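You operate a simulated robot arm through the tools that you are given. There is no shell and no other tool. Be economical: measure what you need, move in short steps, check, and stop when the job is done.

The job below is to be done with a simulated two-armed robot. You get a single attempt, and the scene is never put back.

## Task
Hold the purple basin, pull the small silver bowl out and soak the corn cob in it.
Fine: bowl on the wooden counter, all the water from the blue jug, jug back; leave the other vegetable.

Only the result counts: the job must be done as asked and must still hold three seconds after the hand-in. Knocking over, shifting, dropping, spilling or breaking anything else fails it.

## Robot
Two 7-joint arms with two-finger parallel grippers on one trunk, on a base that drives. Base frame: it is fixed to the floor where the robot stands at the start and does not move with it; the origin is under the middle of the robot, x ahead of it, y to its left, z up. Readings come in mm, degrees, newtons and seconds.
The left shoulder is at the start at [70, 163, 1170], the right one opposite. With the tool pointing down near the work surface each hand reaches from about 400 to 880 mm from the robot's upright axis, wherever it stands, measured 20 degrees to its own side. Places, roughly: wooden side counter [600, 400, 900]. Payload 3.43 kg a hand.
The TCP of each hand is the grasp point between the finger pads, 34 mm short of the fingertips. In the tool frame z runs along the fingers and y along their closing line. The gripper opens to 128 mm. The fingers are 24 mm wide and 12 mm thick; the gripper's body (48 by 130 mm) begins 96 mm behind the TCP.
Orientation is that of the tool frame in the base frame, as [roll, pitch, yaw] about the fixed x, y, z axes, in that order (R = Rz(yaw) Ry(pitch) Rx(roll)). With the fingers straight down and closing along the base's y, the tool's x points along the base's -x, its y along +y and its z along -z.

## Interface
- The arms move only by the tool arm_command. It takes "left_plan", "right_plan" or both (then of equal length, played together; a hand with none holds still); each is a list of rows, each an object (a shift or turn left out is 0, a gripper value left out holds the last) with "delta_pos": the shift along the tool's x, y, z in units of 100 mm (1.0 is 100 mm), a list of three; "rot": the turn, a rotation vector about the tool's x, y, z in units of 120 degrees (1.0 is 120 degrees), a list of three. In form: [{"delta_pos": [dx, dy, dz], "rot": [ax, ay, az]}, ...]. A call has 1 to 20 rows; each row is the pose to reach, as a shift and turn from the pose commanded when the call began, along the tool's axes at that moment. "left_fingers" and "right_fingers" are, for a hand that has rows, the finger opening in cm, from 0 to 12.8, set as the call begins (left out, the last holds). A call with a number of a shift or a turn outside -1 to 1 is refused whole. Rows are played at 5 a second. More than 50 mm and 8.6 degrees between two rows, or a gripper value outside its range, and nothing of the call is played. A pose out of reach is approached as far as the arm can. The call stops where the force on the tool passes 40 N (or 10 N more than at its start, if that is more) or the arm is blocked; 0.2 s more then pass. The fingers move at their own pace (about 153 mm/s each) and stop on an object; they squeeze with about 33 N. The grip force told is the motor's: it shows also when the fingers shut on nothing. Time passes only in rows, and 0.2 s behind the last, so rows that repeat a pose let the fingers close. It gives the time, the measured TCP pose, the force on the tool (base axes), the opening and the grip force at its end, in the units of the frame above (readings bear some noise), and new pictures: "pictures" is both (left out), scene, wrist or none (wrist: the cameras of the hands that moved).
- Cameras (640 x 400 px; columns grow to the right, rows downward): "scene" is now at [132.8, 31.3, 1399.2]; the picture's right is [0.34, -0.94, 0.00], its down [-0.53, -0.19, -0.83] and it looks along [0.78, 0.28, -0.56] (base axes); focal length 214 px, centre (320, 200). "left" rides on the left gripper at [76, 11, -160] in its tool frame; the picture's right is [-0.15, 0.99, 0.00], its down [-0.88, -0.13, -0.46] and it looks along [-0.45, -0.07, 0.89] (tool axes); focal length 234 px, centre (320, 200). "right" rides on the right gripper at [76, -11, -160] in its tool frame; the picture's right is [0.15, 0.99, 0.00], its down [-0.88, 0.13, -0.46] and it looks along [-0.45, 0.07, 0.89] (tool axes); focal length 234 px, centre (320, 200). There is no depth. A picture from a camera that has moved, and an enlarged one, comes with that camera's place and axes in the base frame and with its lens.
- lift_body(by): slides the trunk up (or, below 0, down) by that many mm; the arms and the scene camera ride with it, the base frame stays. It gives what a move gives, with no picture.
- roll_base(legs): drives the robot by 1 to 6 legs, each [ahead, left, turn to the left] in mm, mm and degrees, along the robot's own axes; the way and the turn of a leg run together, so that a leg with both is an arc; at most 1500 mm and 180 degrees a leg. The arms and the cameras ride along, it lands a little off, and it stops where it bumps. It gives what a move gives, and a new picture of the scene camera.
- aim_head(pan, tilt): turns the head with the scene camera to pan (to the left, within 86 degrees either way) and tilt (down, from -29 to 69), counted from straight ahead of the robot. It gives what a move gives, and a new picture of the scene camera.
- enlarge(camera, box): a new picture of the part [left, top, right, bottom] of that camera's present view, enlarged. It takes no simulated time.
- sign_off(): hands the job in; it is judged then, once.

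Go step by step. Nothing tells you exact positions but the pictures and the camera data: compare them with the known pose of the tool, close in by small moves and look again before you grip or let go. The budget is 120 turns and 170 pictures, counting those below and the enlarged ones. Unless the task says otherwise, let go and move clear before handing in, and close with one line.

The tools are called after "Call:" by a JSON object that holds its "api" and its "payload". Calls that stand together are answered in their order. arm_command: Moves the arms, as the interface text tells. Its arguments: {"type":"object","properties":{"left_plan":{"type":"array","items":{"type":"object","properties":{"delta_pos":{"type":"array","items":{"type":"number"}},"rot":{"type":"array","items":{"type":"number"}}}}},"left_fingers":{"type":"number"},"right_plan":{"type":"array","items":{"type":"object","properties":{"delta_pos":{"type":"array","items":{"type":"number"}},"rot":{"type":"array","items":{"type":"number"}}}}},"right_fingers":{"type":"number"},"pictures":{"type":"string","enum":["both","scene","wrist","none"]}},"required":[]} The other tools are called the same way: lift_body (by) slides the trunk up or down; roll_base (legs) drives the base; aim_head (pan, tilt) turns the head that bears the scene camera; enlarge (camera, box) takes an enlarged picture of a part of a camera's view; sign_off () hands the job in.

At the start:

```text
clock: 0.0
left_ee_pos: [598.2, 369.1, 1235.5]
left_ee_rot: [180.0, 0.0, -180.0]
left_contact_force: [0.3, -0.1, -1.0]
left_grip_width: 127.9
left_gripper_force: 0.1
right_ee_pos: [503.9, -131.5, 1246.5]
right_ee_rot: [-180.0, 0.0, -179.9]
right_contact_force: [-0.4, 0.5, 0.3]
right_grip_width: 128.1
right_gripper_force: 0.0
trunk travel left (down, up): [-650.0, 290.0]
robot x, y, heading: [-2.8, -1.0, -0.2]
head pan, tilt: [20.1, 34.2]
```

scene: 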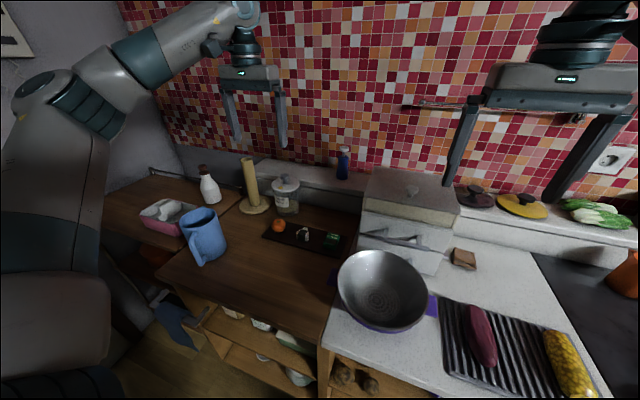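
right: 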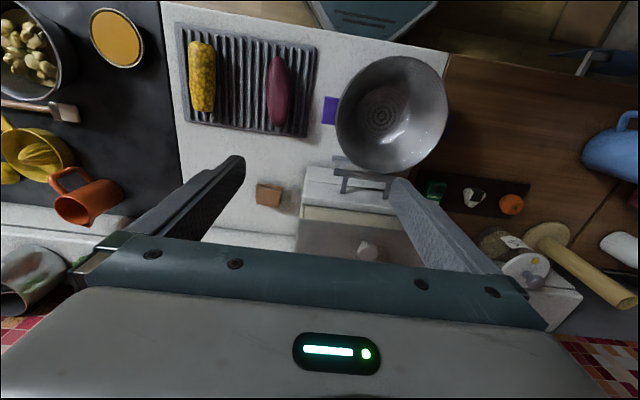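
left: 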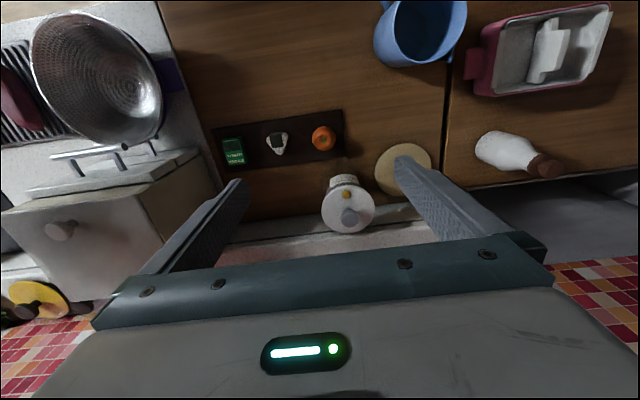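

I see a silver bowl apparently nested in a purple basin on the white counter, with the blue jug on the wooden counter and the corn on the draining rack. I'll look closer at the bowl and the jug.

Call:
{"api": "enlarge", "payload": {"camera": "scene", "box": [300, 220, 460, 350]}}

Call:
{"api": "enlarge", "payload": {"camera": "right", "box": [300, 40, 480, 190]}}

Call:
{"api": "enlarge", "payload": {"camera": "scene", "box": [130, 150, 350, 290]}}

```text
3.08 times, centred on (380, 285) of scene
camera zoom: at [132.8, 31.3, 1399.2], right [0.34, -0.94, 0.0], down [-0.53, -0.19, -0.83], along [0.78, 0.28, -0.56], focal length 660 px, centre (135, -62)
```

zoom: 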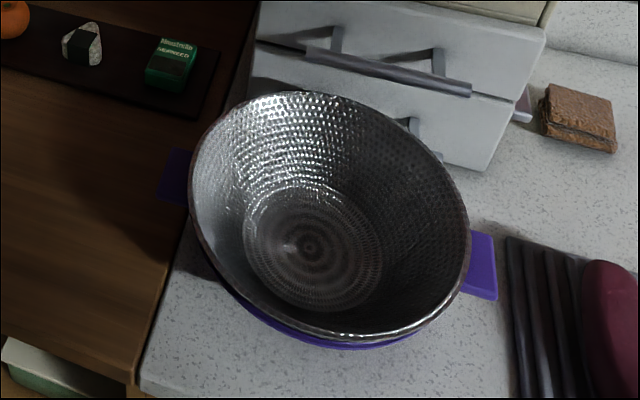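

```text
2.67 times, centred on (390, 115) of right
camera zoom: at [427.3, -143.3, 1406.1], right [-0.15, 0.99, 0.0], down [0.88, 0.13, 0.46], along [0.45, 0.07, -0.89], focal length 624 px, centre (133, 427)
```

zoom: 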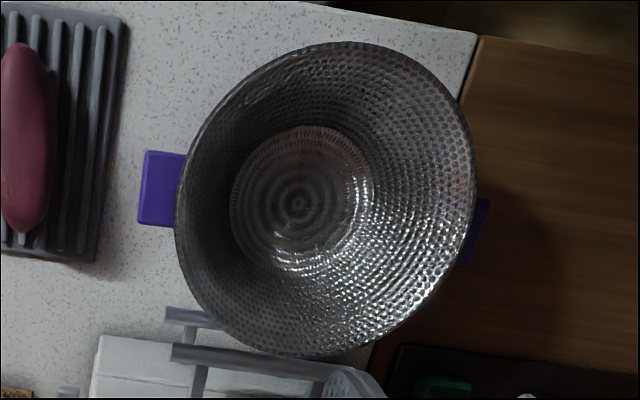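

```text
2.86 times, centred on (240, 220) of scene
camera zoom: at [132.8, 31.3, 1399.2], right [0.34, -0.94, 0.0], down [-0.53, -0.19, -0.83], along [0.78, 0.28, -0.56], focal length 613 px, centre (549, 143)
```

zoom: 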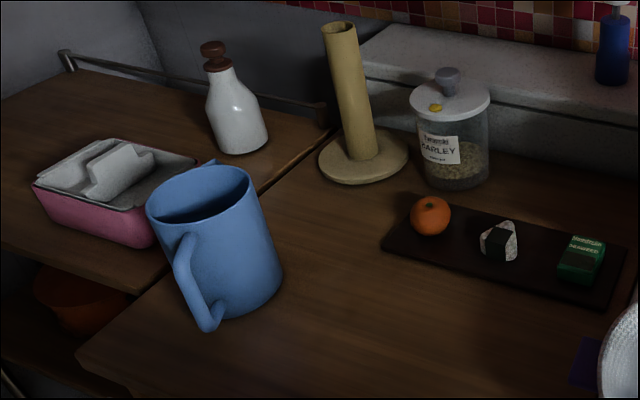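

The silver bowl (rim centre ≈ [464,-3,942], Ø≈212) sits in the purple basin, which has tabs at ±y. The jug is near [474,540], and the wooden top is level with the white one at about 860. I'll back the base up a little for more arm room and look again.

Call:
{"api": "roll_base", "payload": {"legs": [[-100, 0, 0]]}}

Call:
{"api": "aim_head", "payload": {"pan": 12, "tilt": 36}}

```text
clock: 1.2
left_ee_pos: [496.6, 370.7, 1235.9]
left_ee_rot: [-180.0, 0.0, -179.9]
left_contact_force: [-0.7, 0.1, -0.2]
left_grip_width: 128.1
left_gripper_force: 0.0
right_ee_pos: [403.5, -130.1, 1246.5]
right_ee_rot: [180.0, 0.0, 179.9]
right_contact_force: [-1.0, -0.3, 1.2]
right_grip_width: 128.2
right_gripper_force: 0.1
trunk travel left (down, up): [-650.0, 290.0]
robot x, y, heading: [-104.7, -0.4, 0.1]
head pan, tilt: [20.1, 34.2]
camera scene: at [32.0, 31.4, 1399.1], right [0.35, -0.94, 0.0], down [-0.53, -0.19, -0.83], along [0.78, 0.29, -0.56], focal length 214 px, centre (320, 200)
```

scene: 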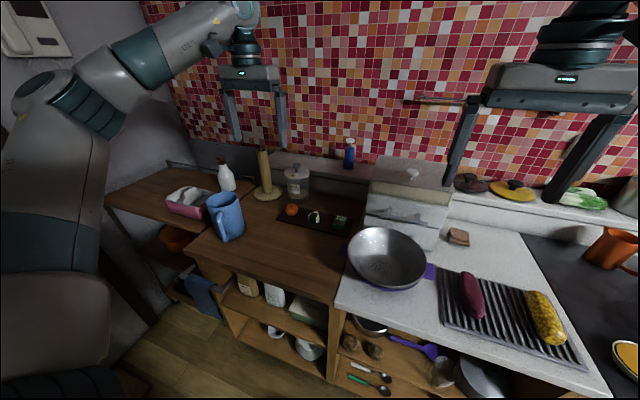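

```text
clock: 1.9
left_ee_pos: [494.6, 370.0, 1236.2]
left_ee_rot: [180.0, 0.1, -179.9]
left_contact_force: [0.4, 0.1, 1.0]
left_grip_width: 128.0
left_gripper_force: 0.0
right_ee_pos: [401.6, -130.8, 1247.3]
right_ee_rot: [-180.0, 0.0, -179.9]
right_contact_force: [0.8, -0.1, 0.7]
right_grip_width: 128.1
right_gripper_force: 0.0
trunk travel left (down, up): [-650.0, 290.0]
robot x, y, heading: [-101.8, -0.3, 0.2]
head pan, tilt: [12.0, 36.0]
camera scene: at [33.1, 19.2, 1396.6], right [0.21, -0.98, 0.0], down [-0.57, -0.12, -0.81], along [0.79, 0.17, -0.59], focal length 214 px, centre (320, 200)
```

scene: 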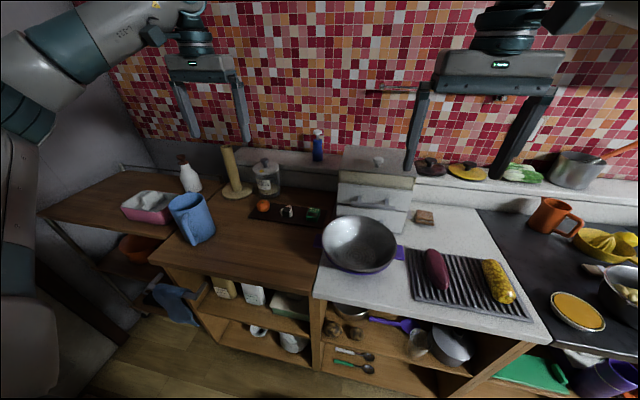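

Next I rotate the right hand so it can straddle the basin's near tab and bring it lower. The left hand comes toward the bowl.

Call:
{"api": "arm_command", "payload": {"right_plan": [{"delta_pos": [-0.06, 0.01, 0.08], "rot": [0, 0, -0.0625]}, {"delta_pos": [-0.12, 0.02, 0.16], "rot": [0, 0, -0.125]}, {"delta_pos": [-0.18, 0.02, 0.25], "rot": [0, 0, -0.1875]}, {"delta_pos": [-0.24, 0.03, 0.33], "rot": [0, 0, -0.25]}, {"delta_pos": [-0.3, 0.03, 0.41], "rot": [0, 0, -0.3125]}, {"delta_pos": [-0.36, 0.03, 0.5], "rot": [0, 0, -0.375]}, {"delta_pos": [-0.42, 0.03, 0.58], "rot": [0, 0, -0.4375]}, {"delta_pos": [-0.48, 0.03, 0.66], "rot": [0, 0, -0.5]}, {"delta_pos": [-0.54, 0.03, 0.75], "rot": [0, 0, -0.5625]}, {"delta_pos": [-0.6, 0.03, 0.83], "rot": [0, 0, -0.625]}, {"delta_pos": [-0.66, 0.03, 0.91], "rot": [0, 0, -0.6875]}, {"delta_pos": [-0.73, 0.03, 1.0], "rot": [0, 0, -0.75]}], "left_plan": [{"delta_pos": [0.08, -0.08, 0.08], "rot": [0, 0, -0.03]}, {"delta_pos": [0.16, -0.16, 0.16], "rot": [0, 0, -0.06]}, {"delta_pos": [0.25, -0.25, 0.25], "rot": [0, 0, -0.09]}, {"delta_pos": [0.33, -0.33, 0.33], "rot": [0, 0, -0.12]}, {"delta_pos": [0.41, -0.41, 0.41], "rot": [0, 0, -0.15]}, {"delta_pos": [0.5, -0.5, 0.5], "rot": [0, 0, -0.18]}, {"delta_pos": [0.58, -0.58, 0.58], "rot": [0, 0, -0.21]}, {"delta_pos": [0.66, -0.66, 0.66], "rot": [0, 0, -0.24]}, {"delta_pos": [0.75, -0.75, 0.75], "rot": [0, 0, -0.27]}, {"delta_pos": [0.83, -0.83, 0.83], "rot": [0, 0, -0.3]}, {"delta_pos": [0.91, -0.91, 0.91], "rot": [0, 0, -0.34]}, {"delta_pos": [1.0, -1.0, 1.0], "rot": [0, 0, -0.375]}]}}

```text
clock: 4.5
left_ee_pos: [396.8, 268.8, 1136.3]
left_ee_rot: [180.0, 0.0, -134.9]
left_contact_force: [0.3, -0.2, 0.2]
left_grip_width: 128.0
left_gripper_force: 0.1
right_ee_pos: [365.6, -84.8, 1133.5]
right_ee_rot: [-179.9, 0.0, -90.6]
right_contact_force: [-0.4, 0.3, 0.3]
right_grip_width: 128.0
right_gripper_force: 0.0
right hand out of reach, approached as far as the arm can: row 10, 11, 12
trunk travel left (down, up): [-650.0, 290.0]
robot x, y, heading: [-100.9, 1.3, 0.1]
head pan, tilt: [12.0, 36.0]
camera scene: at [34.1, 19.6, 1396.5], right [0.21, -0.98, 0.0], down [-0.57, -0.12, -0.81], along [0.79, 0.17, -0.59], focal length 214 px, centre (320, 200)
camera right: at [373.3, -161.2, 1292.8], right [-0.99, -0.14, 0.0], down [-0.12, 0.88, 0.46], along [-0.06, 0.45, -0.89], focal length 234 px, centre (320, 200)
camera left: at [334.0, 221.7, 1296.9], right [-0.6, 0.8, 0.0], down [0.71, 0.53, 0.46], along [0.37, 0.27, -0.89], focal length 234 px, centre (320, 200)
```

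scene: 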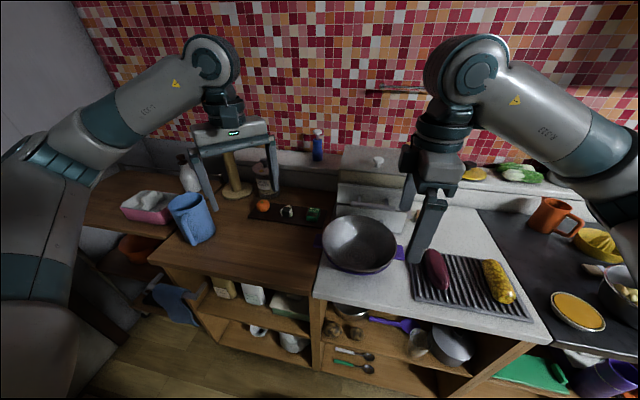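
right: 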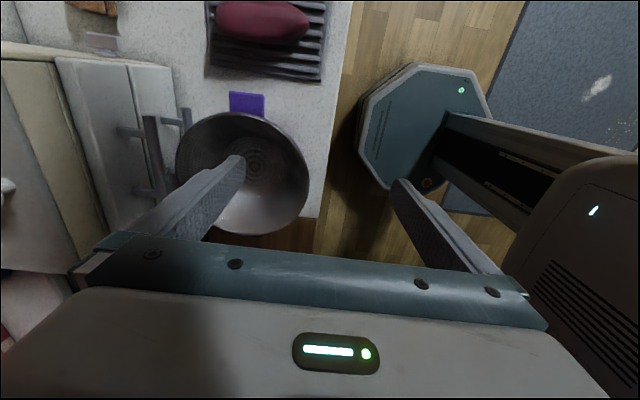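
left: 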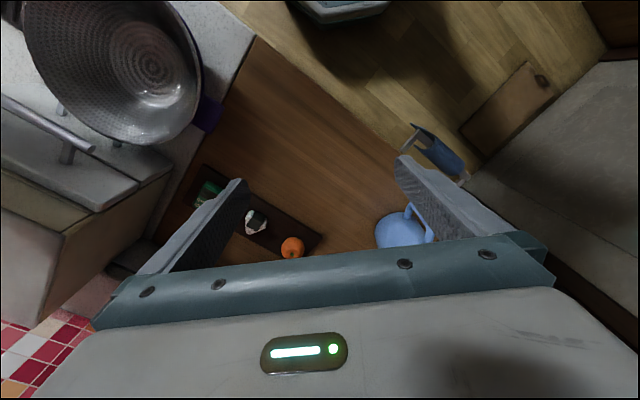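

The right hand stopped short at the reach limit. I'll test whether it can move on from this orientation.

Call:
{"api": "arm_command", "payload": {"right_plan": [{"delta_pos": [0.1, -0.3, -0.1]}, {"delta_pos": [0.2, -0.6, -0.1]}, {"delta_pos": [0.3, -0.9, -0.1]}, {"delta_pos": [0.4, -1.0, -0.1]}], "pictures": "scene"}}

```text
clock: 5.5
left_ee_pos: [396.4, 267.6, 1136.5]
left_ee_rot: [180.0, 0.0, -134.9]
left_contact_force: [-0.1, 0.3, 0.7]
left_grip_width: 127.9
left_gripper_force: 0.0
right_ee_pos: [362.1, -82.6, 1135.6]
right_ee_rot: [-180.0, 0.0, -90.1]
right_contact_force: [-0.4, -0.3, -0.4]
right_grip_width: 128.1
right_gripper_force: 0.1
right hand out of reach, approached as far as the arm can: row 1, 2, 3, 4
trunk travel left (down, up): [-650.0, 290.0]
robot x, y, heading: [-100.1, -2.5, 0.2]
head pan, tilt: [12.0, 36.0]
camera scene: at [34.2, 19.2, 1396.4], right [0.21, -0.98, 0.0], down [-0.57, -0.12, -0.81], along [0.79, 0.17, -0.59], focal length 214 px, centre (320, 200)
```

scene: 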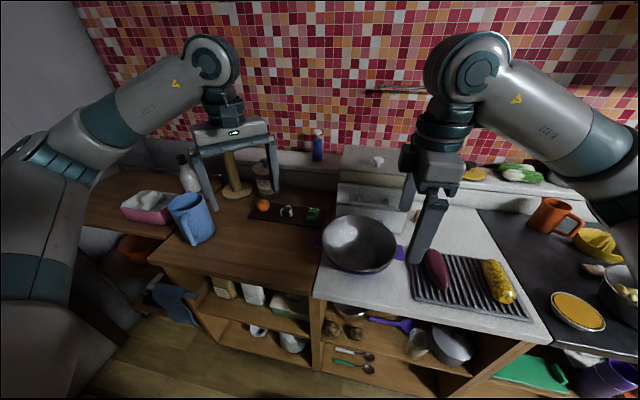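

The wrist is at its limit this way round, so I'll turn it the other way.

Call:
{"api": "arm_command", "payload": {"right_plan": [{"rot": [0, 0, 0.07]}, {"rot": [0, 0, 0.14]}, {"rot": [0, 0, 0.21]}, {"rot": [0, 0, 0.28]}, {"rot": [0, 0, 0.35]}, {"rot": [0, 0, 0.42]}, {"rot": [0, 0, 0.49]}, {"rot": [0, 0, 0.56]}, {"rot": [0, 0, 0.63]}, {"rot": [0, 0, 0.7]}, {"rot": [0, 0, 0.75]}, {"rot": [0, 0, 0.82]}, {"rot": [0, 0, 0.89]}, {"rot": [0, 0, 0.96]}], "pictures": "none"}}

Call:
{"api": "arm_command", "payload": {"right_plan": [{"rot": [0, 0, 0.07]}, {"rot": [0, 0, 0.14]}, {"rot": [0, 0, 0.21]}, {"rot": [0, 0, 0.28]}, {"rot": [0, 0, 0.35]}, {"rot": [0, 0, 0.42]}, {"rot": [0, 0, 0.49]}, {"rot": [0, 0, 0.54]}]}}

```text
clock: 8.4
left_ee_pos: [396.8, 268.2, 1137.1]
left_ee_rot: [-180.0, 0.0, -134.9]
left_contact_force: [0.2, -0.3, -0.3]
left_grip_width: 128.2
left_gripper_force: 0.0
right_ee_pos: [364.1, -83.8, 1133.8]
right_ee_rot: [-180.0, 0.0, 154.7]
right_contact_force: [0.3, -0.7, 0.8]
right_grip_width: 128.5
right_gripper_force: 0.0
trunk travel left (down, up): [-650.0, 290.0]
robot x, y, heading: [-103.4, -0.3, 0.2]
head pan, tilt: [12.0, 36.0]
```

```text
clock: 10.2
left_ee_pos: [395.4, 267.5, 1136.9]
left_ee_rot: [-179.9, -0.1, -134.8]
left_contact_force: [-0.7, 0.0, -0.2]
left_grip_width: 128.0
left_gripper_force: 0.2
right_ee_pos: [363.6, -83.5, 1133.6]
right_ee_rot: [180.0, -0.1, 89.9]
right_contact_force: [-0.7, 0.2, -0.8]
right_grip_width: 128.0
right_gripper_force: 0.0
trunk travel left (down, up): [-650.0, 290.0]
robot x, y, heading: [-99.5, 2.6, -0.0]
head pan, tilt: [12.0, 36.0]
camera scene: at [34.1, 19.1, 1396.5], right [0.21, -0.98, 0.0], down [-0.57, -0.12, -0.81], along [0.79, 0.17, -0.59], focal length 214 px, centre (320, 200)
camera right: at [351.3, -8.9, 1293.3], right [0.99, 0.15, 0.0], down [0.13, -0.88, 0.46], along [0.07, -0.45, -0.89], focal length 234 px, centre (320, 200)
```

scene: 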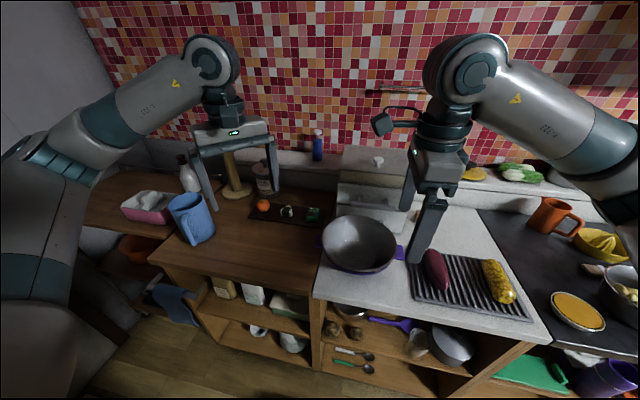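
right: 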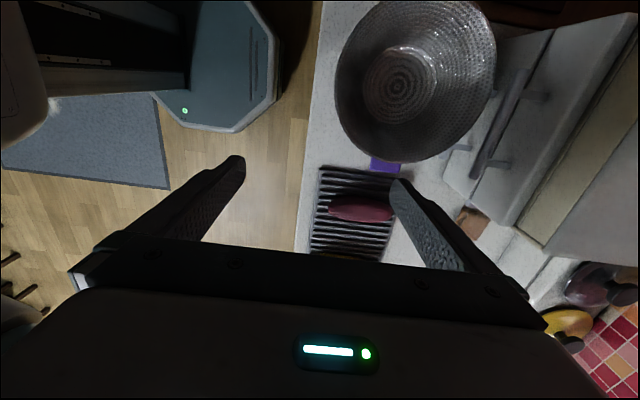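

This orientation works (tool x=+y, tool y=+x). I'll move above the tab at about [476,-120].

Call:
{"api": "arm_command", "payload": {"right_plan": [{"delta_pos": [-0.1, 0.25, 0.1]}, {"delta_pos": [-0.2, 0.5, 0.2]}, {"delta_pos": [-0.3, 0.75, 0.4]}, {"delta_pos": [-0.38, 1.0, 0.6]}, {"delta_pos": [-0.38, 1.0, 0.8]}, {"delta_pos": [-0.38, 1.0, 0.8]}], "right_fingers": 9}}

Call:
{"api": "enlarge", "payload": {"camera": "scene", "box": [300, 190, 440, 290]}}

```text
clock: 11.7
left_ee_pos: [396.7, 268.2, 1136.5]
left_ee_rot: [-179.9, -0.1, -135.0]
left_contact_force: [0.3, 0.2, -0.1]
left_grip_width: 128.2
left_gripper_force: 0.1
right_ee_pos: [463.3, -122.6, 1052.6]
right_ee_rot: [179.9, 0.0, 90.0]
right_contact_force: [-0.3, 1.0, -0.1]
right_grip_width: 89.7
right_gripper_force: 0.0
trunk travel left (down, up): [-650.0, 290.0]
robot x, y, heading: [-101.2, -3.3, 0.0]
head pan, tilt: [12.0, 36.0]
camera scene: at [34.2, 19.2, 1396.5], right [0.21, -0.98, 0.0], down [-0.57, -0.12, -0.81], along [0.79, 0.17, -0.59], focal length 214 px, centre (320, 200)
camera right: at [450.7, -47.6, 1212.2], right [0.99, 0.15, 0.0], down [0.13, -0.88, 0.46], along [0.07, -0.45, -0.89], focal length 234 px, centre (320, 200)
```

scene: 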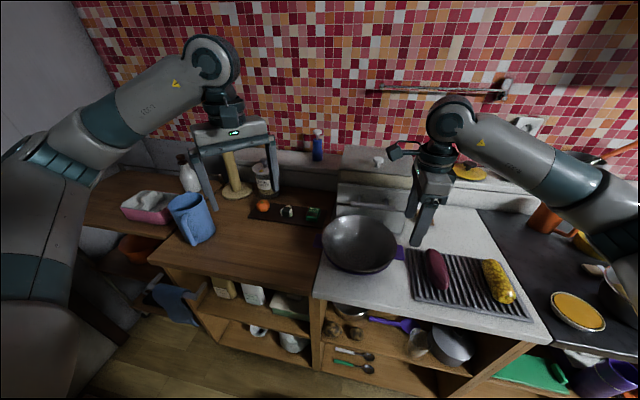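
right: 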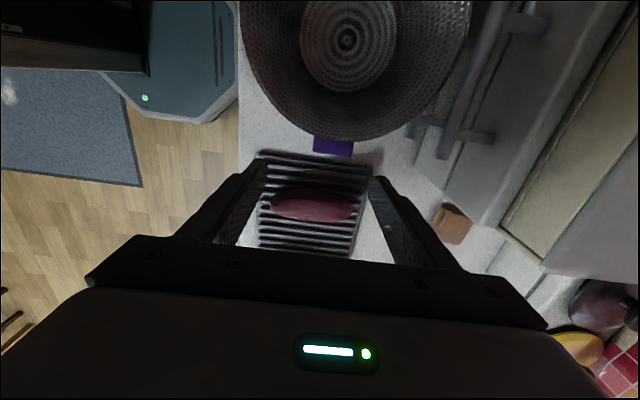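

```text
4.00 times, centred on (370, 240) of scene
camera zoom: at [34.2, 19.2, 1396.5], right [0.21, -0.98, 0.0], down [-0.57, -0.12, -0.81], along [0.79, 0.17, -0.59], focal length 858 px, centre (120, 40)
```

zoom: 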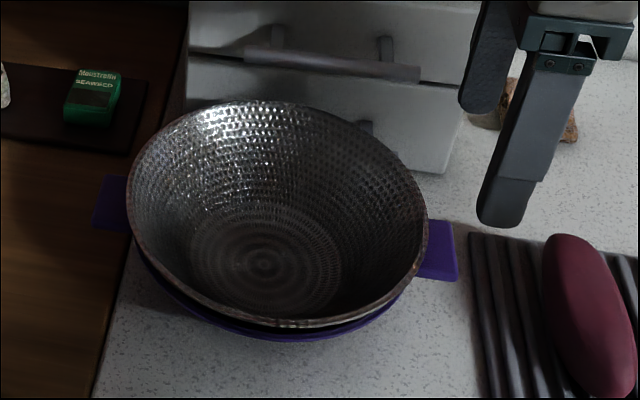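

The tab reads as x 451–503, y to −130, z≈921. I'll centre over it and go down most of the way.

Call:
{"api": "arm_command", "payload": {"right_plan": [{"delta_pos": [0.0, 0.13, 0.0]}, {"delta_pos": [0.0, 0.135, 0.3]}, {"delta_pos": [0.0, 0.135, 0.6]}, {"delta_pos": [0.0, 0.135, 0.8]}, {"delta_pos": [0.0, 0.135, 0.8]}], "pictures": "wrist"}}

Call:
{"api": "enlarge", "payload": {"camera": "scene", "box": [340, 190, 460, 280]}}

```text
clock: 12.8
left_ee_pos: [395.4, 269.0, 1136.7]
left_ee_rot: [-179.9, 0.0, -134.9]
left_contact_force: [-0.5, 0.0, 0.7]
left_grip_width: 127.9
left_gripper_force: 0.1
right_ee_pos: [478.4, -121.3, 974.4]
right_ee_rot: [179.9, 0.0, 90.0]
right_contact_force: [-0.4, -0.1, -0.3]
right_grip_width: 90.1
right_gripper_force: 0.1
trunk travel left (down, up): [-650.0, 290.0]
robot x, y, heading: [-102.2, -1.2, -0.1]
head pan, tilt: [12.0, 36.0]
camera right: at [465.7, -46.7, 1132.1], right [0.99, 0.15, 0.0], down [0.13, -0.88, 0.46], along [0.07, -0.45, -0.89], focal length 234 px, centre (320, 200)
```

right: 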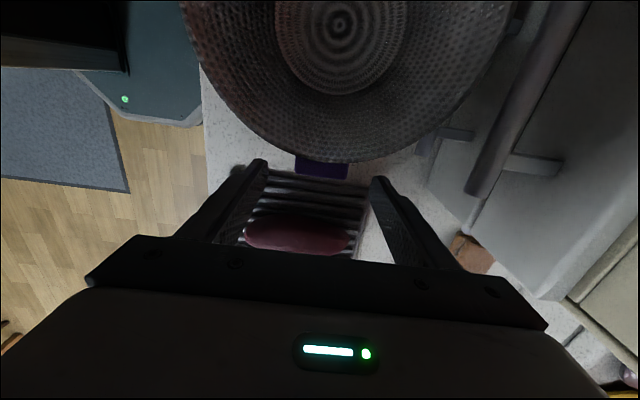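

```text
4.44 times, centred on (400, 235) of scene
camera zoom: at [34.0, 19.1, 1396.5], right [0.21, -0.98, 0.0], down [-0.57, -0.12, -0.81], along [0.79, 0.17, -0.59], focal length 953 px, centre (-36, 44)
```

zoom: 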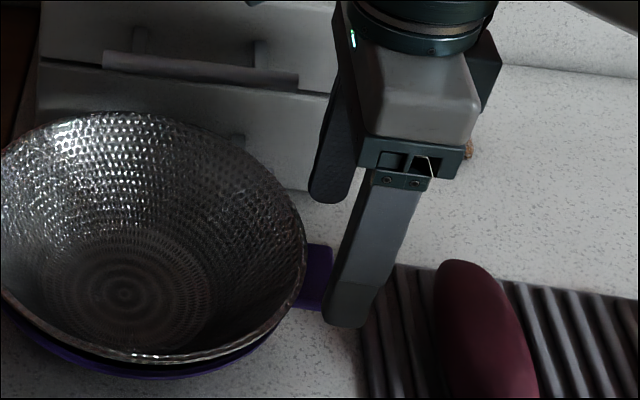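

Alignment is good, so I'll descend so the pads straddle the tab and then close.

Call:
{"api": "arm_command", "payload": {"right_plan": [{"delta_pos": [0.0, 0.01, 0.25]}, {"delta_pos": [0.0, 0.01, 0.47]}, {"delta_pos": [0.0, 0.01, 0.47]}], "pictures": "none"}}

Call:
{"api": "arm_command", "payload": {"right_plan": [{"delta_pos": [0.0, 0.0, 0.0]}, {"delta_pos": [0.0, 0.0, 0.0]}, {"delta_pos": [0.0, 0.0, 0.0]}, {"delta_pos": [0.0, 0.0, 0.0]}], "right_fingers": 3, "pictures": "wrist"}}

Call:
{"api": "enlarge", "payload": {"camera": "scene", "box": [300, 190, 440, 290]}}

```text
clock: 13.7
left_ee_pos: [396.3, 267.6, 1136.5]
left_ee_rot: [180.0, 0.0, -134.9]
left_contact_force: [-0.1, 0.8, 0.8]
left_grip_width: 128.1
left_gripper_force: 0.0
right_ee_pos: [480.7, -119.2, 925.6]
right_ee_rot: [180.0, 0.0, 90.0]
right_contact_force: [0.3, -0.1, 0.2]
right_grip_width: 90.3
right_gripper_force: 0.0
trunk travel left (down, up): [-650.0, 290.0]
robot x, y, heading: [-103.2, 0.6, 0.1]
head pan, tilt: [12.0, 36.0]
```

```text
clock: 14.7
left_ee_pos: [396.9, 268.2, 1136.4]
left_ee_rot: [180.0, 0.1, -135.0]
left_contact_force: [-1.2, 0.4, 0.0]
left_grip_width: 128.0
left_gripper_force: 0.1
right_ee_pos: [480.2, -120.2, 926.0]
right_ee_rot: [-180.0, -0.1, 90.2]
right_contact_force: [-1.3, -0.3, -0.4]
right_grip_width: 51.4
right_gripper_force: 33.4
trunk travel left (down, up): [-650.0, 290.0]
robot x, y, heading: [-104.5, -0.3, 0.1]
head pan, tilt: [12.0, 36.0]
camera right: at [467.4, -45.0, 1085.3], right [0.99, 0.15, 0.0], down [0.13, -0.88, 0.46], along [0.07, -0.45, -0.89], focal length 234 px, centre (320, 200)
```

right: 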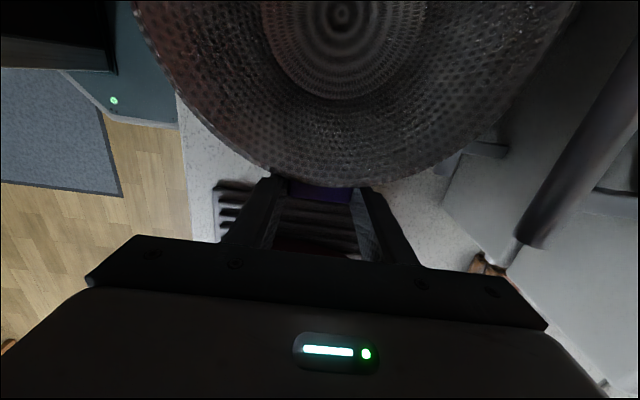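

```text
4.00 times, centred on (370, 240) of scene
camera zoom: at [34.1, 19.1, 1396.4], right [0.21, -0.98, 0.0], down [-0.57, -0.12, -0.81], along [0.79, 0.17, -0.59], focal length 858 px, centre (120, 40)
```

zoom: 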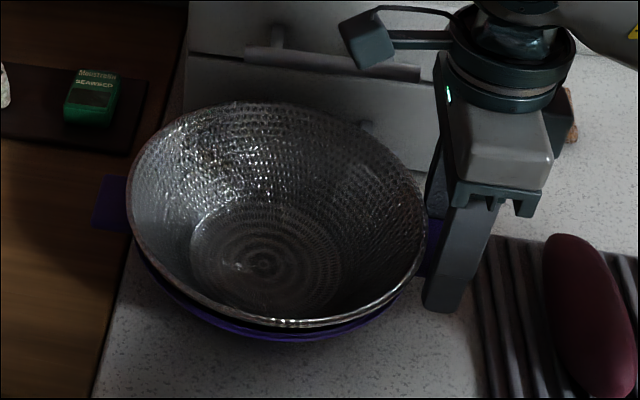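

The basin tab is gripped (51 mm). Now I tilt the left hand to match the bowl wall and bring it toward the rim at the robot-left side (≈[400,73,942]), where no basin tab is in the way.

Call:
{"api": "arm_command", "payload": {"left_plan": [{"delta_pos": [0.11, -0.07, 0.09], "rot": [0.05, 0, 0]}, {"delta_pos": [0.22, -0.13, 0.18], "rot": [0.1, 0, 0]}, {"delta_pos": [0.33, -0.2, 0.27], "rot": [0.15, 0, 0]}, {"delta_pos": [0.45, -0.27, 0.36], "rot": [0.2, 0, 0]}, {"delta_pos": [0.56, -0.33, 0.45], "rot": [0.25, 0, 0]}, {"delta_pos": [0.68, -0.4, 0.55], "rot": [0.2917, 0, 0]}, {"delta_pos": [0.68, -0.4, 0.55], "rot": [0.2917, 0, 0]}], "left_fingers": 4}}

```text
clock: 16.2
left_ee_pos: [377.3, 195.4, 1080.8]
left_ee_rot: [-145.0, 0.0, -135.0]
left_contact_force: [0.4, 0.1, 0.7]
left_grip_width: 39.8
left_gripper_force: 0.1
right_ee_pos: [480.1, -121.3, 925.6]
right_ee_rot: [-179.9, 0.0, 90.2]
right_contact_force: [-3.4, 0.1, -0.2]
right_grip_width: 51.3
right_gripper_force: 32.9
trunk travel left (down, up): [-650.0, 290.0]
robot x, y, heading: [-100.0, -0.1, 0.3]
head pan, tilt: [12.0, 36.0]
camera scene: at [33.9, 19.1, 1396.5], right [0.21, -0.98, 0.0], down [-0.57, -0.12, -0.81], along [0.79, 0.17, -0.59], focal length 214 px, centre (320, 200)
camera left: at [250.9, 210.5, 1206.2], right [-0.47, 0.68, -0.57], down [0.51, 0.73, 0.45], along [0.72, -0.08, -0.69], focal length 234 px, centre (320, 200)
```

scene: 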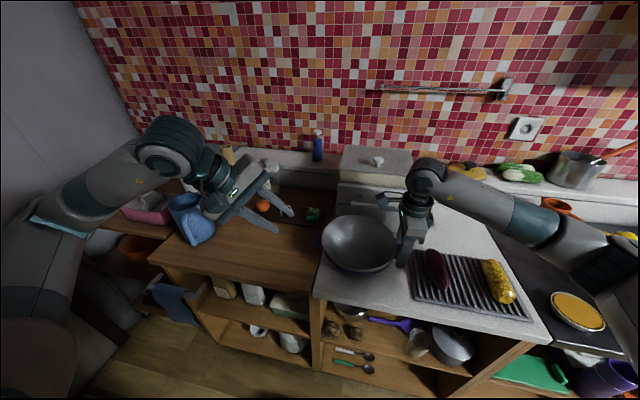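
left: 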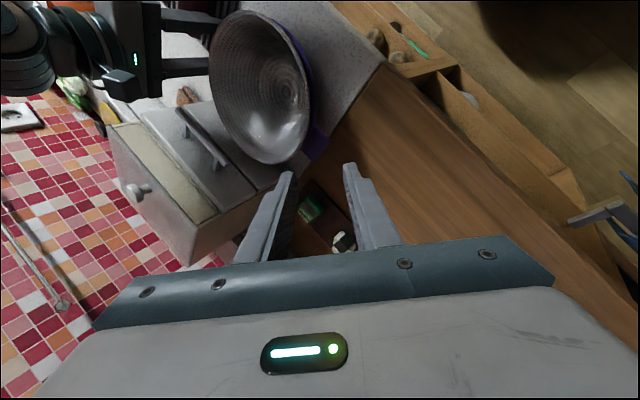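

Good view; I'll zoom on the rim and basin lip.

Call:
{"api": "enlarge", "payload": {"camera": "left", "box": [190, 0, 350, 180]}}

```text
2.22 times, centred on (270, 90) of left
camera zoom: at [250.9, 210.5, 1206.2], right [-0.47, 0.68, -0.57], down [0.51, 0.73, 0.45], along [0.72, -0.08, -0.69], focal length 520 px, centre (431, 444)
```

zoom: 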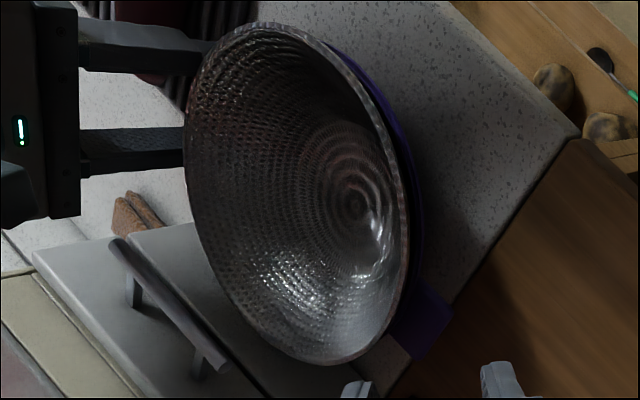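

The rim point projects where I expected. I'll move to the standoff along the wall direction.

Call:
{"api": "arm_command", "payload": {"left_plan": [{"delta_pos": [0.18, -0.01, 0.17]}, {"delta_pos": [0.36, -0.02, 0.35]}, {"delta_pos": [0.53, -0.03, 0.53]}, {"delta_pos": [0.705, -0.04, 0.7]}, {"delta_pos": [0.705, -0.04, 0.9]}, {"delta_pos": [0.705, -0.04, 0.9]}], "left_fingers": 4, "pictures": "wrist"}}

Call:
{"api": "enlarge", "payload": {"camera": "scene", "box": [270, 180, 430, 290]}}

```text
clock: 17.6
left_ee_pos: [371.5, 103.7, 1009.1]
left_ee_rot: [-145.1, -0.1, -135.0]
left_contact_force: [1.2, 0.1, -0.8]
left_grip_width: 39.8
left_gripper_force: 0.0
left hand out of reach, approached as far as the arm can: row 3, 4, 5, 6
right_ee_pos: [479.5, -119.3, 925.8]
right_ee_rot: [179.9, 0.1, 90.1]
right_contact_force: [-3.4, 1.7, 0.4]
right_grip_width: 51.4
right_gripper_force: 33.1
trunk travel left (down, up): [-650.0, 290.0]
robot x, y, heading: [-98.1, 4.3, 0.1]
head pan, tilt: [12.0, 36.0]
camera left: at [246.3, 119.7, 1134.5], right [-0.47, 0.68, -0.57], down [0.51, 0.73, 0.45], along [0.72, -0.08, -0.69], focal length 234 px, centre (320, 200)
```

left: 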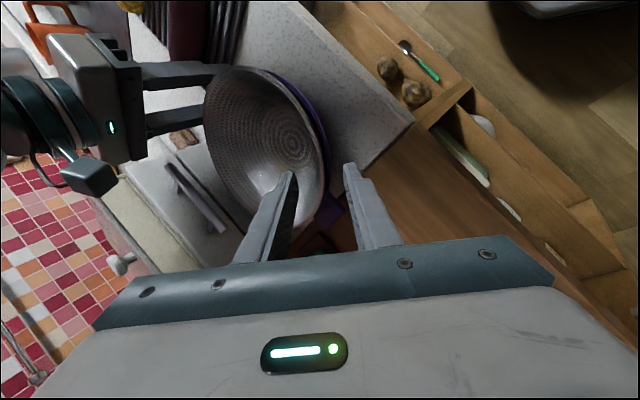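

```text
3.64 times, centred on (350, 235) of scene
camera zoom: at [33.7, 19.3, 1396.5], right [0.21, -0.98, 0.0], down [-0.57, -0.12, -0.81], along [0.79, 0.17, -0.59], focal length 780 px, centre (211, 73)
```

zoom: 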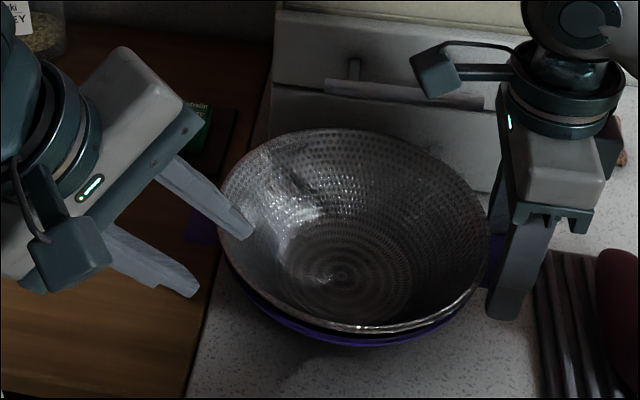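

The left hand is at its inner reach there. I'll use a rim spot slightly nearer +y (azimuth ≈115°, [430,95,942]), which still clears the basin's tab.

Call:
{"api": "arm_command", "payload": {"left_plan": [{"delta_pos": [-0.15, -0.01, -0.05], "rot": [0, 0.024, 0.034]}, {"delta_pos": [-0.3, -0.02, -0.05], "rot": [0, 0.048, 0.068]}, {"delta_pos": [-0.42, -0.03, -0.03], "rot": [0, 0.072, 0.102]}, {"delta_pos": [-0.516, -0.03, 0], "rot": [0, 0.0957, 0.1365]}, {"delta_pos": [-0.516, -0.03, 0], "rot": [0, 0.0957, 0.1365]}], "pictures": "wrist"}}

Call:
{"api": "enlarge", "payload": {"camera": "scene", "box": [270, 180, 430, 290]}}

```text
clock: 18.9
left_ee_pos: [409.4, 137.9, 1014.2]
left_ee_rot: [-145.0, 0.0, -155.0]
left_contact_force: [1.1, -0.2, -0.3]
left_grip_width: 40.0
left_gripper_force: 0.0
right_ee_pos: [480.0, -120.0, 925.8]
right_ee_rot: [-180.0, 0.0, 90.0]
right_contact_force: [-3.9, 0.5, 0.3]
right_grip_width: 51.6
right_gripper_force: 32.7
trunk travel left (down, up): [-650.0, 290.0]
robot x, y, heading: [-102.1, 1.1, 0.1]
head pan, tilt: [12.0, 36.0]
camera left: at [297.2, 195.5, 1138.5], right [-0.21, 0.8, -0.57], down [0.73, 0.51, 0.45], along [0.65, -0.32, -0.69], focal length 234 px, centre (320, 200)
```

left: 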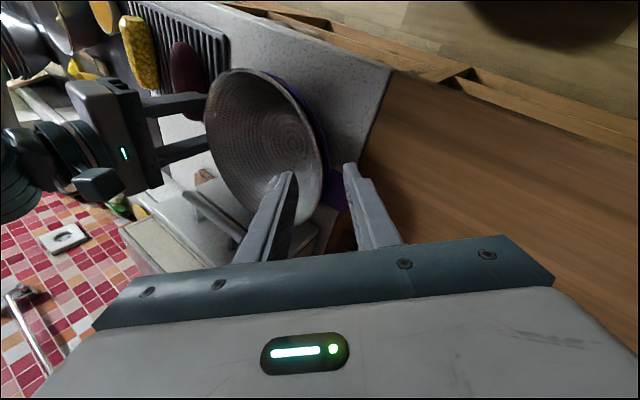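

```text
3.64 times, centred on (350, 235) of scene
camera zoom: at [33.6, 19.0, 1396.5], right [0.21, -0.98, 0.0], down [-0.57, -0.12, -0.81], along [0.79, 0.17, -0.59], focal length 780 px, centre (211, 73)
```

zoom: 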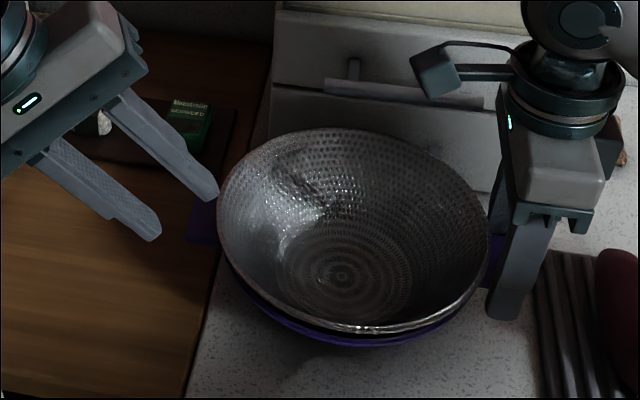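

Good lane. I'll advance until the fingertips reach rim level and check.

Call:
{"api": "arm_command", "payload": {"left_plan": [{"delta_pos": [0, 0.02, 0.25]}, {"delta_pos": [0, 0.02, 0.48]}, {"delta_pos": [0, 0.02, 0.48]}], "pictures": "none"}}

Call:
{"api": "enlarge", "payload": {"camera": "scene", "box": [280, 190, 380, 270]}}

Call:
{"api": "enlarge", "payload": {"camera": "left", "box": [200, 60, 420, 260]}}

```text
clock: 19.6
left_ee_pos: [418.2, 114.5, 972.2]
left_ee_rot: [-145.0, 0.1, -154.9]
left_contact_force: [0.2, -0.8, -0.7]
left_grip_width: 40.0
left_gripper_force: 0.0
right_ee_pos: [478.9, -120.2, 926.7]
right_ee_rot: [179.9, 0.0, 90.0]
right_contact_force: [-4.5, -1.0, 0.5]
right_grip_width: 51.3
right_gripper_force: 33.2
trunk travel left (down, up): [-650.0, 290.0]
robot x, y, heading: [-101.7, 2.4, 0.0]
head pan, tilt: [12.0, 36.0]
```

```text
5.00 times, centred on (330, 230) of scene
camera zoom: at [33.6, 19.2, 1396.5], right [0.21, -0.98, 0.0], down [-0.57, -0.12, -0.81], along [0.79, 0.17, -0.59], focal length 1072 px, centre (270, 50)
```

zoom: 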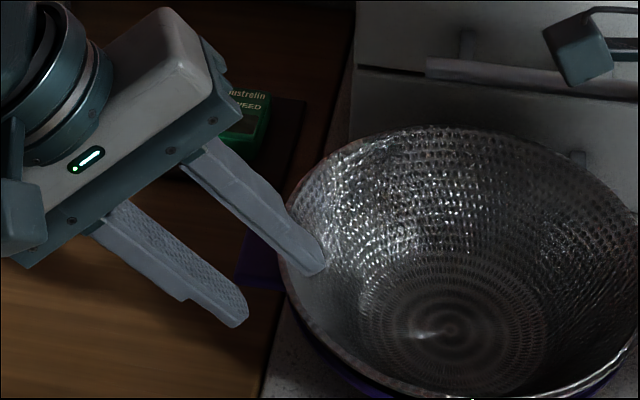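

```text
2.00 times, centred on (310, 160) of left
camera zoom: at [306.2, 173.0, 1097.4], right [-0.21, 0.8, -0.57], down [0.73, 0.51, 0.45], along [0.65, -0.32, -0.69], focal length 468 px, centre (340, 280)
```

zoom: 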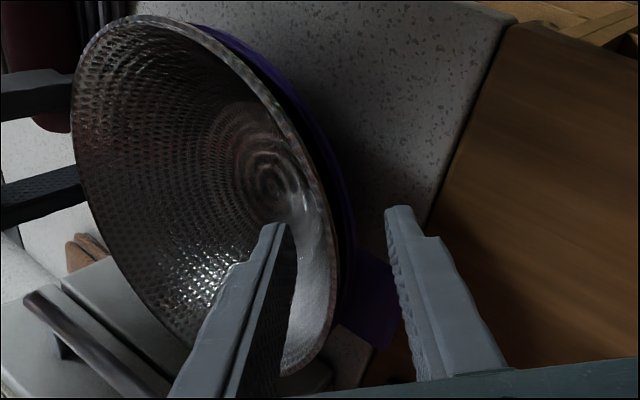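

The rim sits between the fingers and the basin lip is about 20 mm below it. I'll shift 4 mm inward, advance 18 mm and close gently.

Call:
{"api": "arm_command", "payload": {"left_plan": [{"delta_pos": [0, -0.037, 0.06]}, {"delta_pos": [0, -0.037, 0.12]}, {"delta_pos": [0, -0.037, 0.18]}, {"delta_pos": [0, -0.037, 0.18]}], "pictures": "none"}}

Call:
{"api": "enlarge", "payload": {"camera": "left", "box": [200, 60, 420, 260]}}

```text
clock: 20.6
left_ee_pos: [423.6, 102.8, 957.8]
left_ee_rot: [-145.1, 0.0, -154.8]
left_contact_force: [0.4, 0.0, 0.3]
left_grip_width: 40.1
left_gripper_force: 0.0
right_ee_pos: [480.7, -119.5, 926.1]
right_ee_rot: [-180.0, 0.1, 90.1]
right_contact_force: [-3.6, -0.4, 0.0]
right_grip_width: 51.5
right_gripper_force: 33.1
trunk travel left (down, up): [-650.0, 290.0]
robot x, y, heading: [-99.5, 2.4, 0.2]
head pan, tilt: [12.0, 36.0]
```

```text
2.00 times, centred on (310, 160) of left
camera zoom: at [311.4, 161.1, 1083.6], right [-0.21, 0.8, -0.57], down [0.73, 0.51, 0.45], along [0.65, -0.32, -0.69], focal length 468 px, centre (340, 280)
```

zoom: 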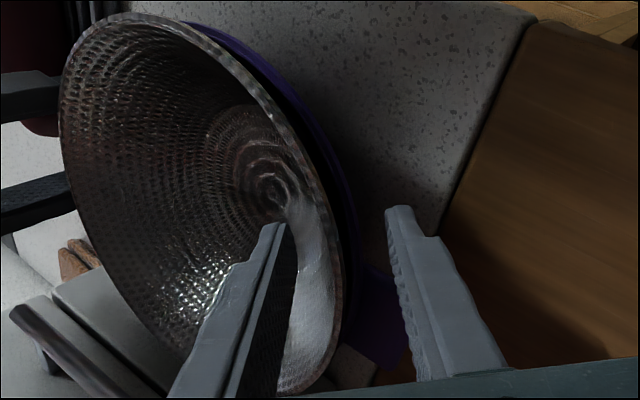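

Clear of everything; closing on the bowl rim.

Call:
{"api": "arm_command", "payload": {"left_plan": [{"delta_pos": [0, 0, 0]}, {"delta_pos": [0, 0, 0]}, {"delta_pos": [0, 0, 0]}, {"delta_pos": [0, 0, 0]}], "left_fingers": 0, "pictures": "none"}}

Call:
{"api": "enlarge", "payload": {"camera": "left", "box": [200, 60, 420, 260]}}

Call:
{"api": "enlarge", "payload": {"camera": "scene", "box": [280, 190, 440, 290]}}

```text
clock: 21.6
left_ee_pos: [423.6, 100.0, 962.1]
left_ee_rot: [-144.2, 0.4, -155.1]
left_contact_force: [-2.9, 2.6, 9.3]
left_grip_width: 2.6
left_gripper_force: 33.4
right_ee_pos: [480.0, -120.2, 927.7]
right_ee_rot: [179.7, -0.1, 90.1]
right_contact_force: [1.1, -4.8, 4.1]
right_grip_width: 51.7
right_gripper_force: 33.3
trunk travel left (down, up): [-650.0, 290.0]
robot x, y, heading: [-99.2, -1.7, -0.2]
head pan, tilt: [12.0, 36.0]
stopped in row 4 (left hand): the force on the tool passed its limit (the readings are from after the stop); the commanded pose is now the measured one
```

```text
2.00 times, centred on (310, 160) of left
camera zoom: at [310.8, 159.8, 1086.1], right [-0.2, 0.79, -0.58], down [0.73, 0.52, 0.45], along [0.65, -0.33, -0.68], focal length 468 px, centre (340, 280)
```

zoom: 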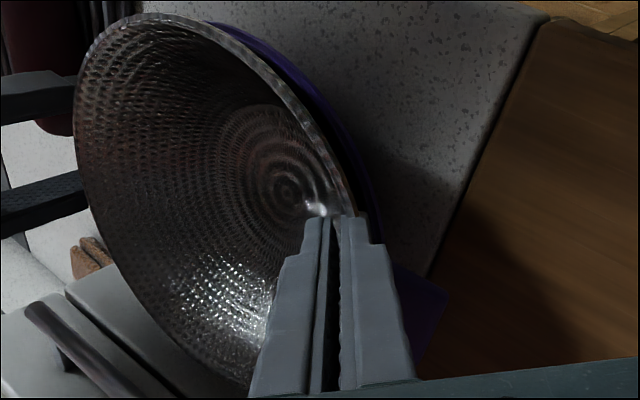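

```text
4.00 times, centred on (360, 240) of scene
camera zoom: at [32.7, 18.6, 1396.4], right [0.21, -0.98, 0.0], down [-0.57, -0.12, -0.81], along [0.79, 0.17, -0.59], focal length 858 px, centre (160, 40)
```

zoom: 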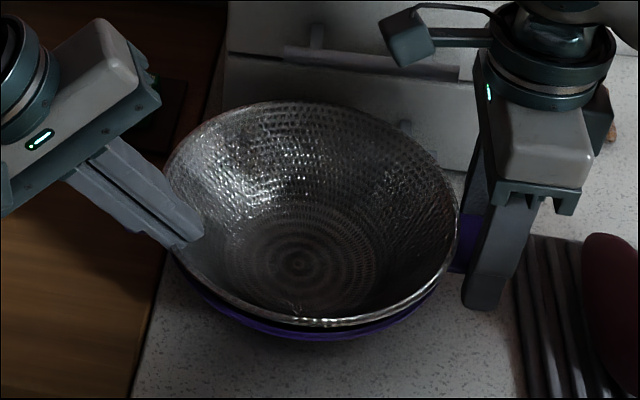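

The bowl wall is gripped (2.6 mm). I'll pull straight up slowly while holding the basin.

Call:
{"api": "arm_command", "payload": {"left_plan": [{"delta_pos": [0, -0.03, -0.041]}, {"delta_pos": [0, -0.058, -0.082]}, {"delta_pos": [0, -0.086, -0.123]}, {"delta_pos": [0, -0.115, -0.164]}, {"delta_pos": [0, -0.144, -0.205]}], "left_fingers": 0, "pictures": "none"}}

Call:
{"api": "enlarge", "payload": {"camera": "scene", "box": [280, 190, 440, 290]}}

```text
clock: 22.8
left_ee_pos: [425.5, 101.6, 985.3]
left_ee_rot: [-144.5, 0.1, -155.0]
left_contact_force: [0.7, 0.4, 0.1]
left_grip_width: 2.5
left_gripper_force: 32.9
right_ee_pos: [479.3, -120.5, 927.1]
right_ee_rot: [180.0, -0.2, 90.1]
right_contact_force: [-0.1, 0.0, 0.2]
right_grip_width: 51.0
right_gripper_force: 33.1
trunk travel left (down, up): [-650.0, 290.0]
robot x, y, heading: [-100.2, -2.5, 0.0]
head pan, tilt: [12.0, 36.0]
```

```text
4.00 times, centred on (360, 240) of scene
camera zoom: at [34.7, 18.9, 1396.4], right [0.21, -0.98, 0.0], down [-0.58, -0.12, -0.81], along [0.79, 0.17, -0.59], focal length 858 px, centre (160, 40)
```

zoom: 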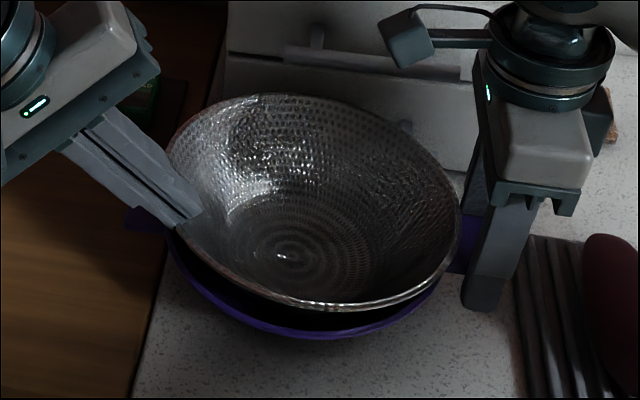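

It comes free. Continue up with a little +y to clear the right hand.

Call:
{"api": "arm_command", "payload": {"left_plan": [{"delta_pos": [-0.02, -0.035, -0.13]}, {"delta_pos": [-0.04, -0.07, -0.26]}, {"delta_pos": [-0.06, -0.105, -0.39]}, {"delta_pos": [-0.085, -0.139, -0.514]}, {"delta_pos": [-0.085, -0.139, -0.514]}], "pictures": "scene"}}

Call:
{"api": "enlarge", "payload": {"camera": "scene", "box": [260, 180, 440, 290]}}

```text
clock: 24.0
left_ee_pos: [424.4, 122.7, 1035.9]
left_ee_rot: [-144.4, 0.1, -155.0]
left_contact_force: [0.9, 0.0, -2.6]
left_grip_width: 2.8
left_gripper_force: 33.1
right_ee_pos: [482.2, -118.9, 927.7]
right_ee_rot: [-180.0, -0.1, 90.1]
right_contact_force: [-0.2, 0.4, 0.8]
right_grip_width: 51.2
right_gripper_force: 33.4
trunk travel left (down, up): [-650.0, 290.0]
robot x, y, heading: [-100.8, 0.0, 0.2]
head pan, tilt: [12.0, 36.0]
camera scene: at [34.7, 19.1, 1396.4], right [0.21, -0.98, 0.0], down [-0.58, -0.12, -0.81], along [0.79, 0.17, -0.59], focal length 214 px, centre (320, 200)
```

scene: 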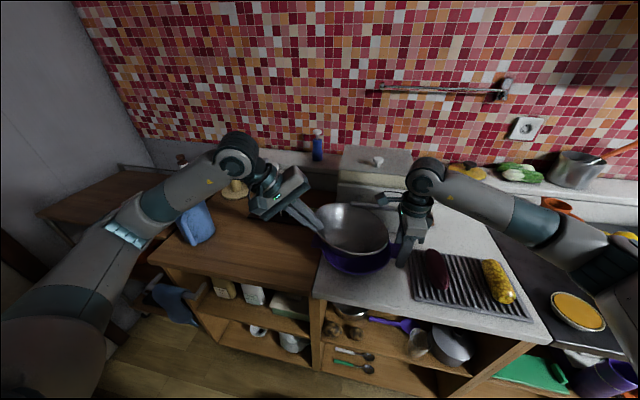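

```text
3.56 times, centred on (350, 235) of scene
camera zoom: at [34.7, 19.1, 1396.4], right [0.21, -0.98, 0.0], down [-0.58, -0.12, -0.81], along [0.79, 0.17, -0.59], focal length 763 px, centre (213, 76)
```

zoom: 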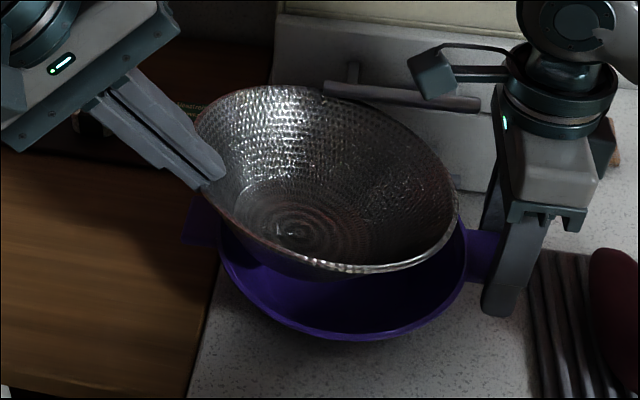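

The bowl is out. I raise it a little more and carry it over the wooden counter toward y≈240.

Call:
{"api": "arm_command", "payload": {"left_plan": [{"delta_pos": [0, -0.086, -0.123]}, {"delta_pos": [0, -0.172, -0.246]}, {"delta_pos": [-0.08, -0.024, -0.35]}, {"delta_pos": [-0.17, 0.125, -0.454]}, {"delta_pos": [-0.25, 0.273, -0.558]}, {"delta_pos": [-0.338, 0.422, -0.662]}, {"delta_pos": [-0.42, 0.57, -0.766]}, {"delta_pos": [-0.507, 0.718, -0.87]}], "pictures": "scene"}}

```text
clock: 25.8
left_ee_pos: [422.4, 242.2, 1065.2]
left_ee_rot: [-144.4, 0.1, -154.9]
left_contact_force: [0.5, 0.5, -1.8]
left_grip_width: 2.4
left_gripper_force: 33.1
right_ee_pos: [479.8, -119.3, 928.1]
right_ee_rot: [179.9, -0.1, 90.0]
right_contact_force: [-2.2, 0.8, 0.1]
right_grip_width: 51.6
right_gripper_force: 32.5
trunk travel left (down, up): [-650.0, 290.0]
robot x, y, heading: [-98.5, 1.6, 0.1]
head pan, tilt: [12.0, 36.0]
camera scene: at [34.3, 19.7, 1396.4], right [0.21, -0.98, 0.0], down [-0.57, -0.12, -0.81], along [0.79, 0.17, -0.59], focal length 214 px, centre (320, 200)
```

scene: 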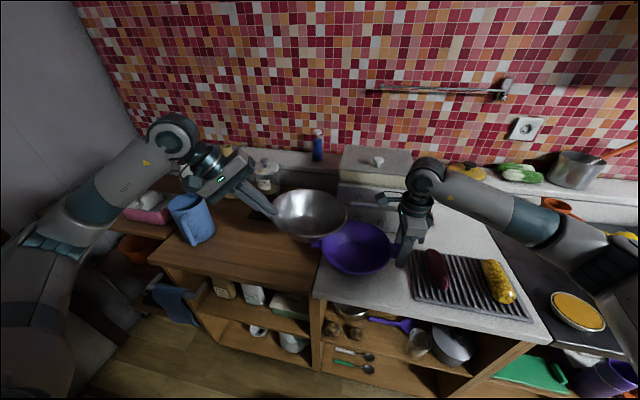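

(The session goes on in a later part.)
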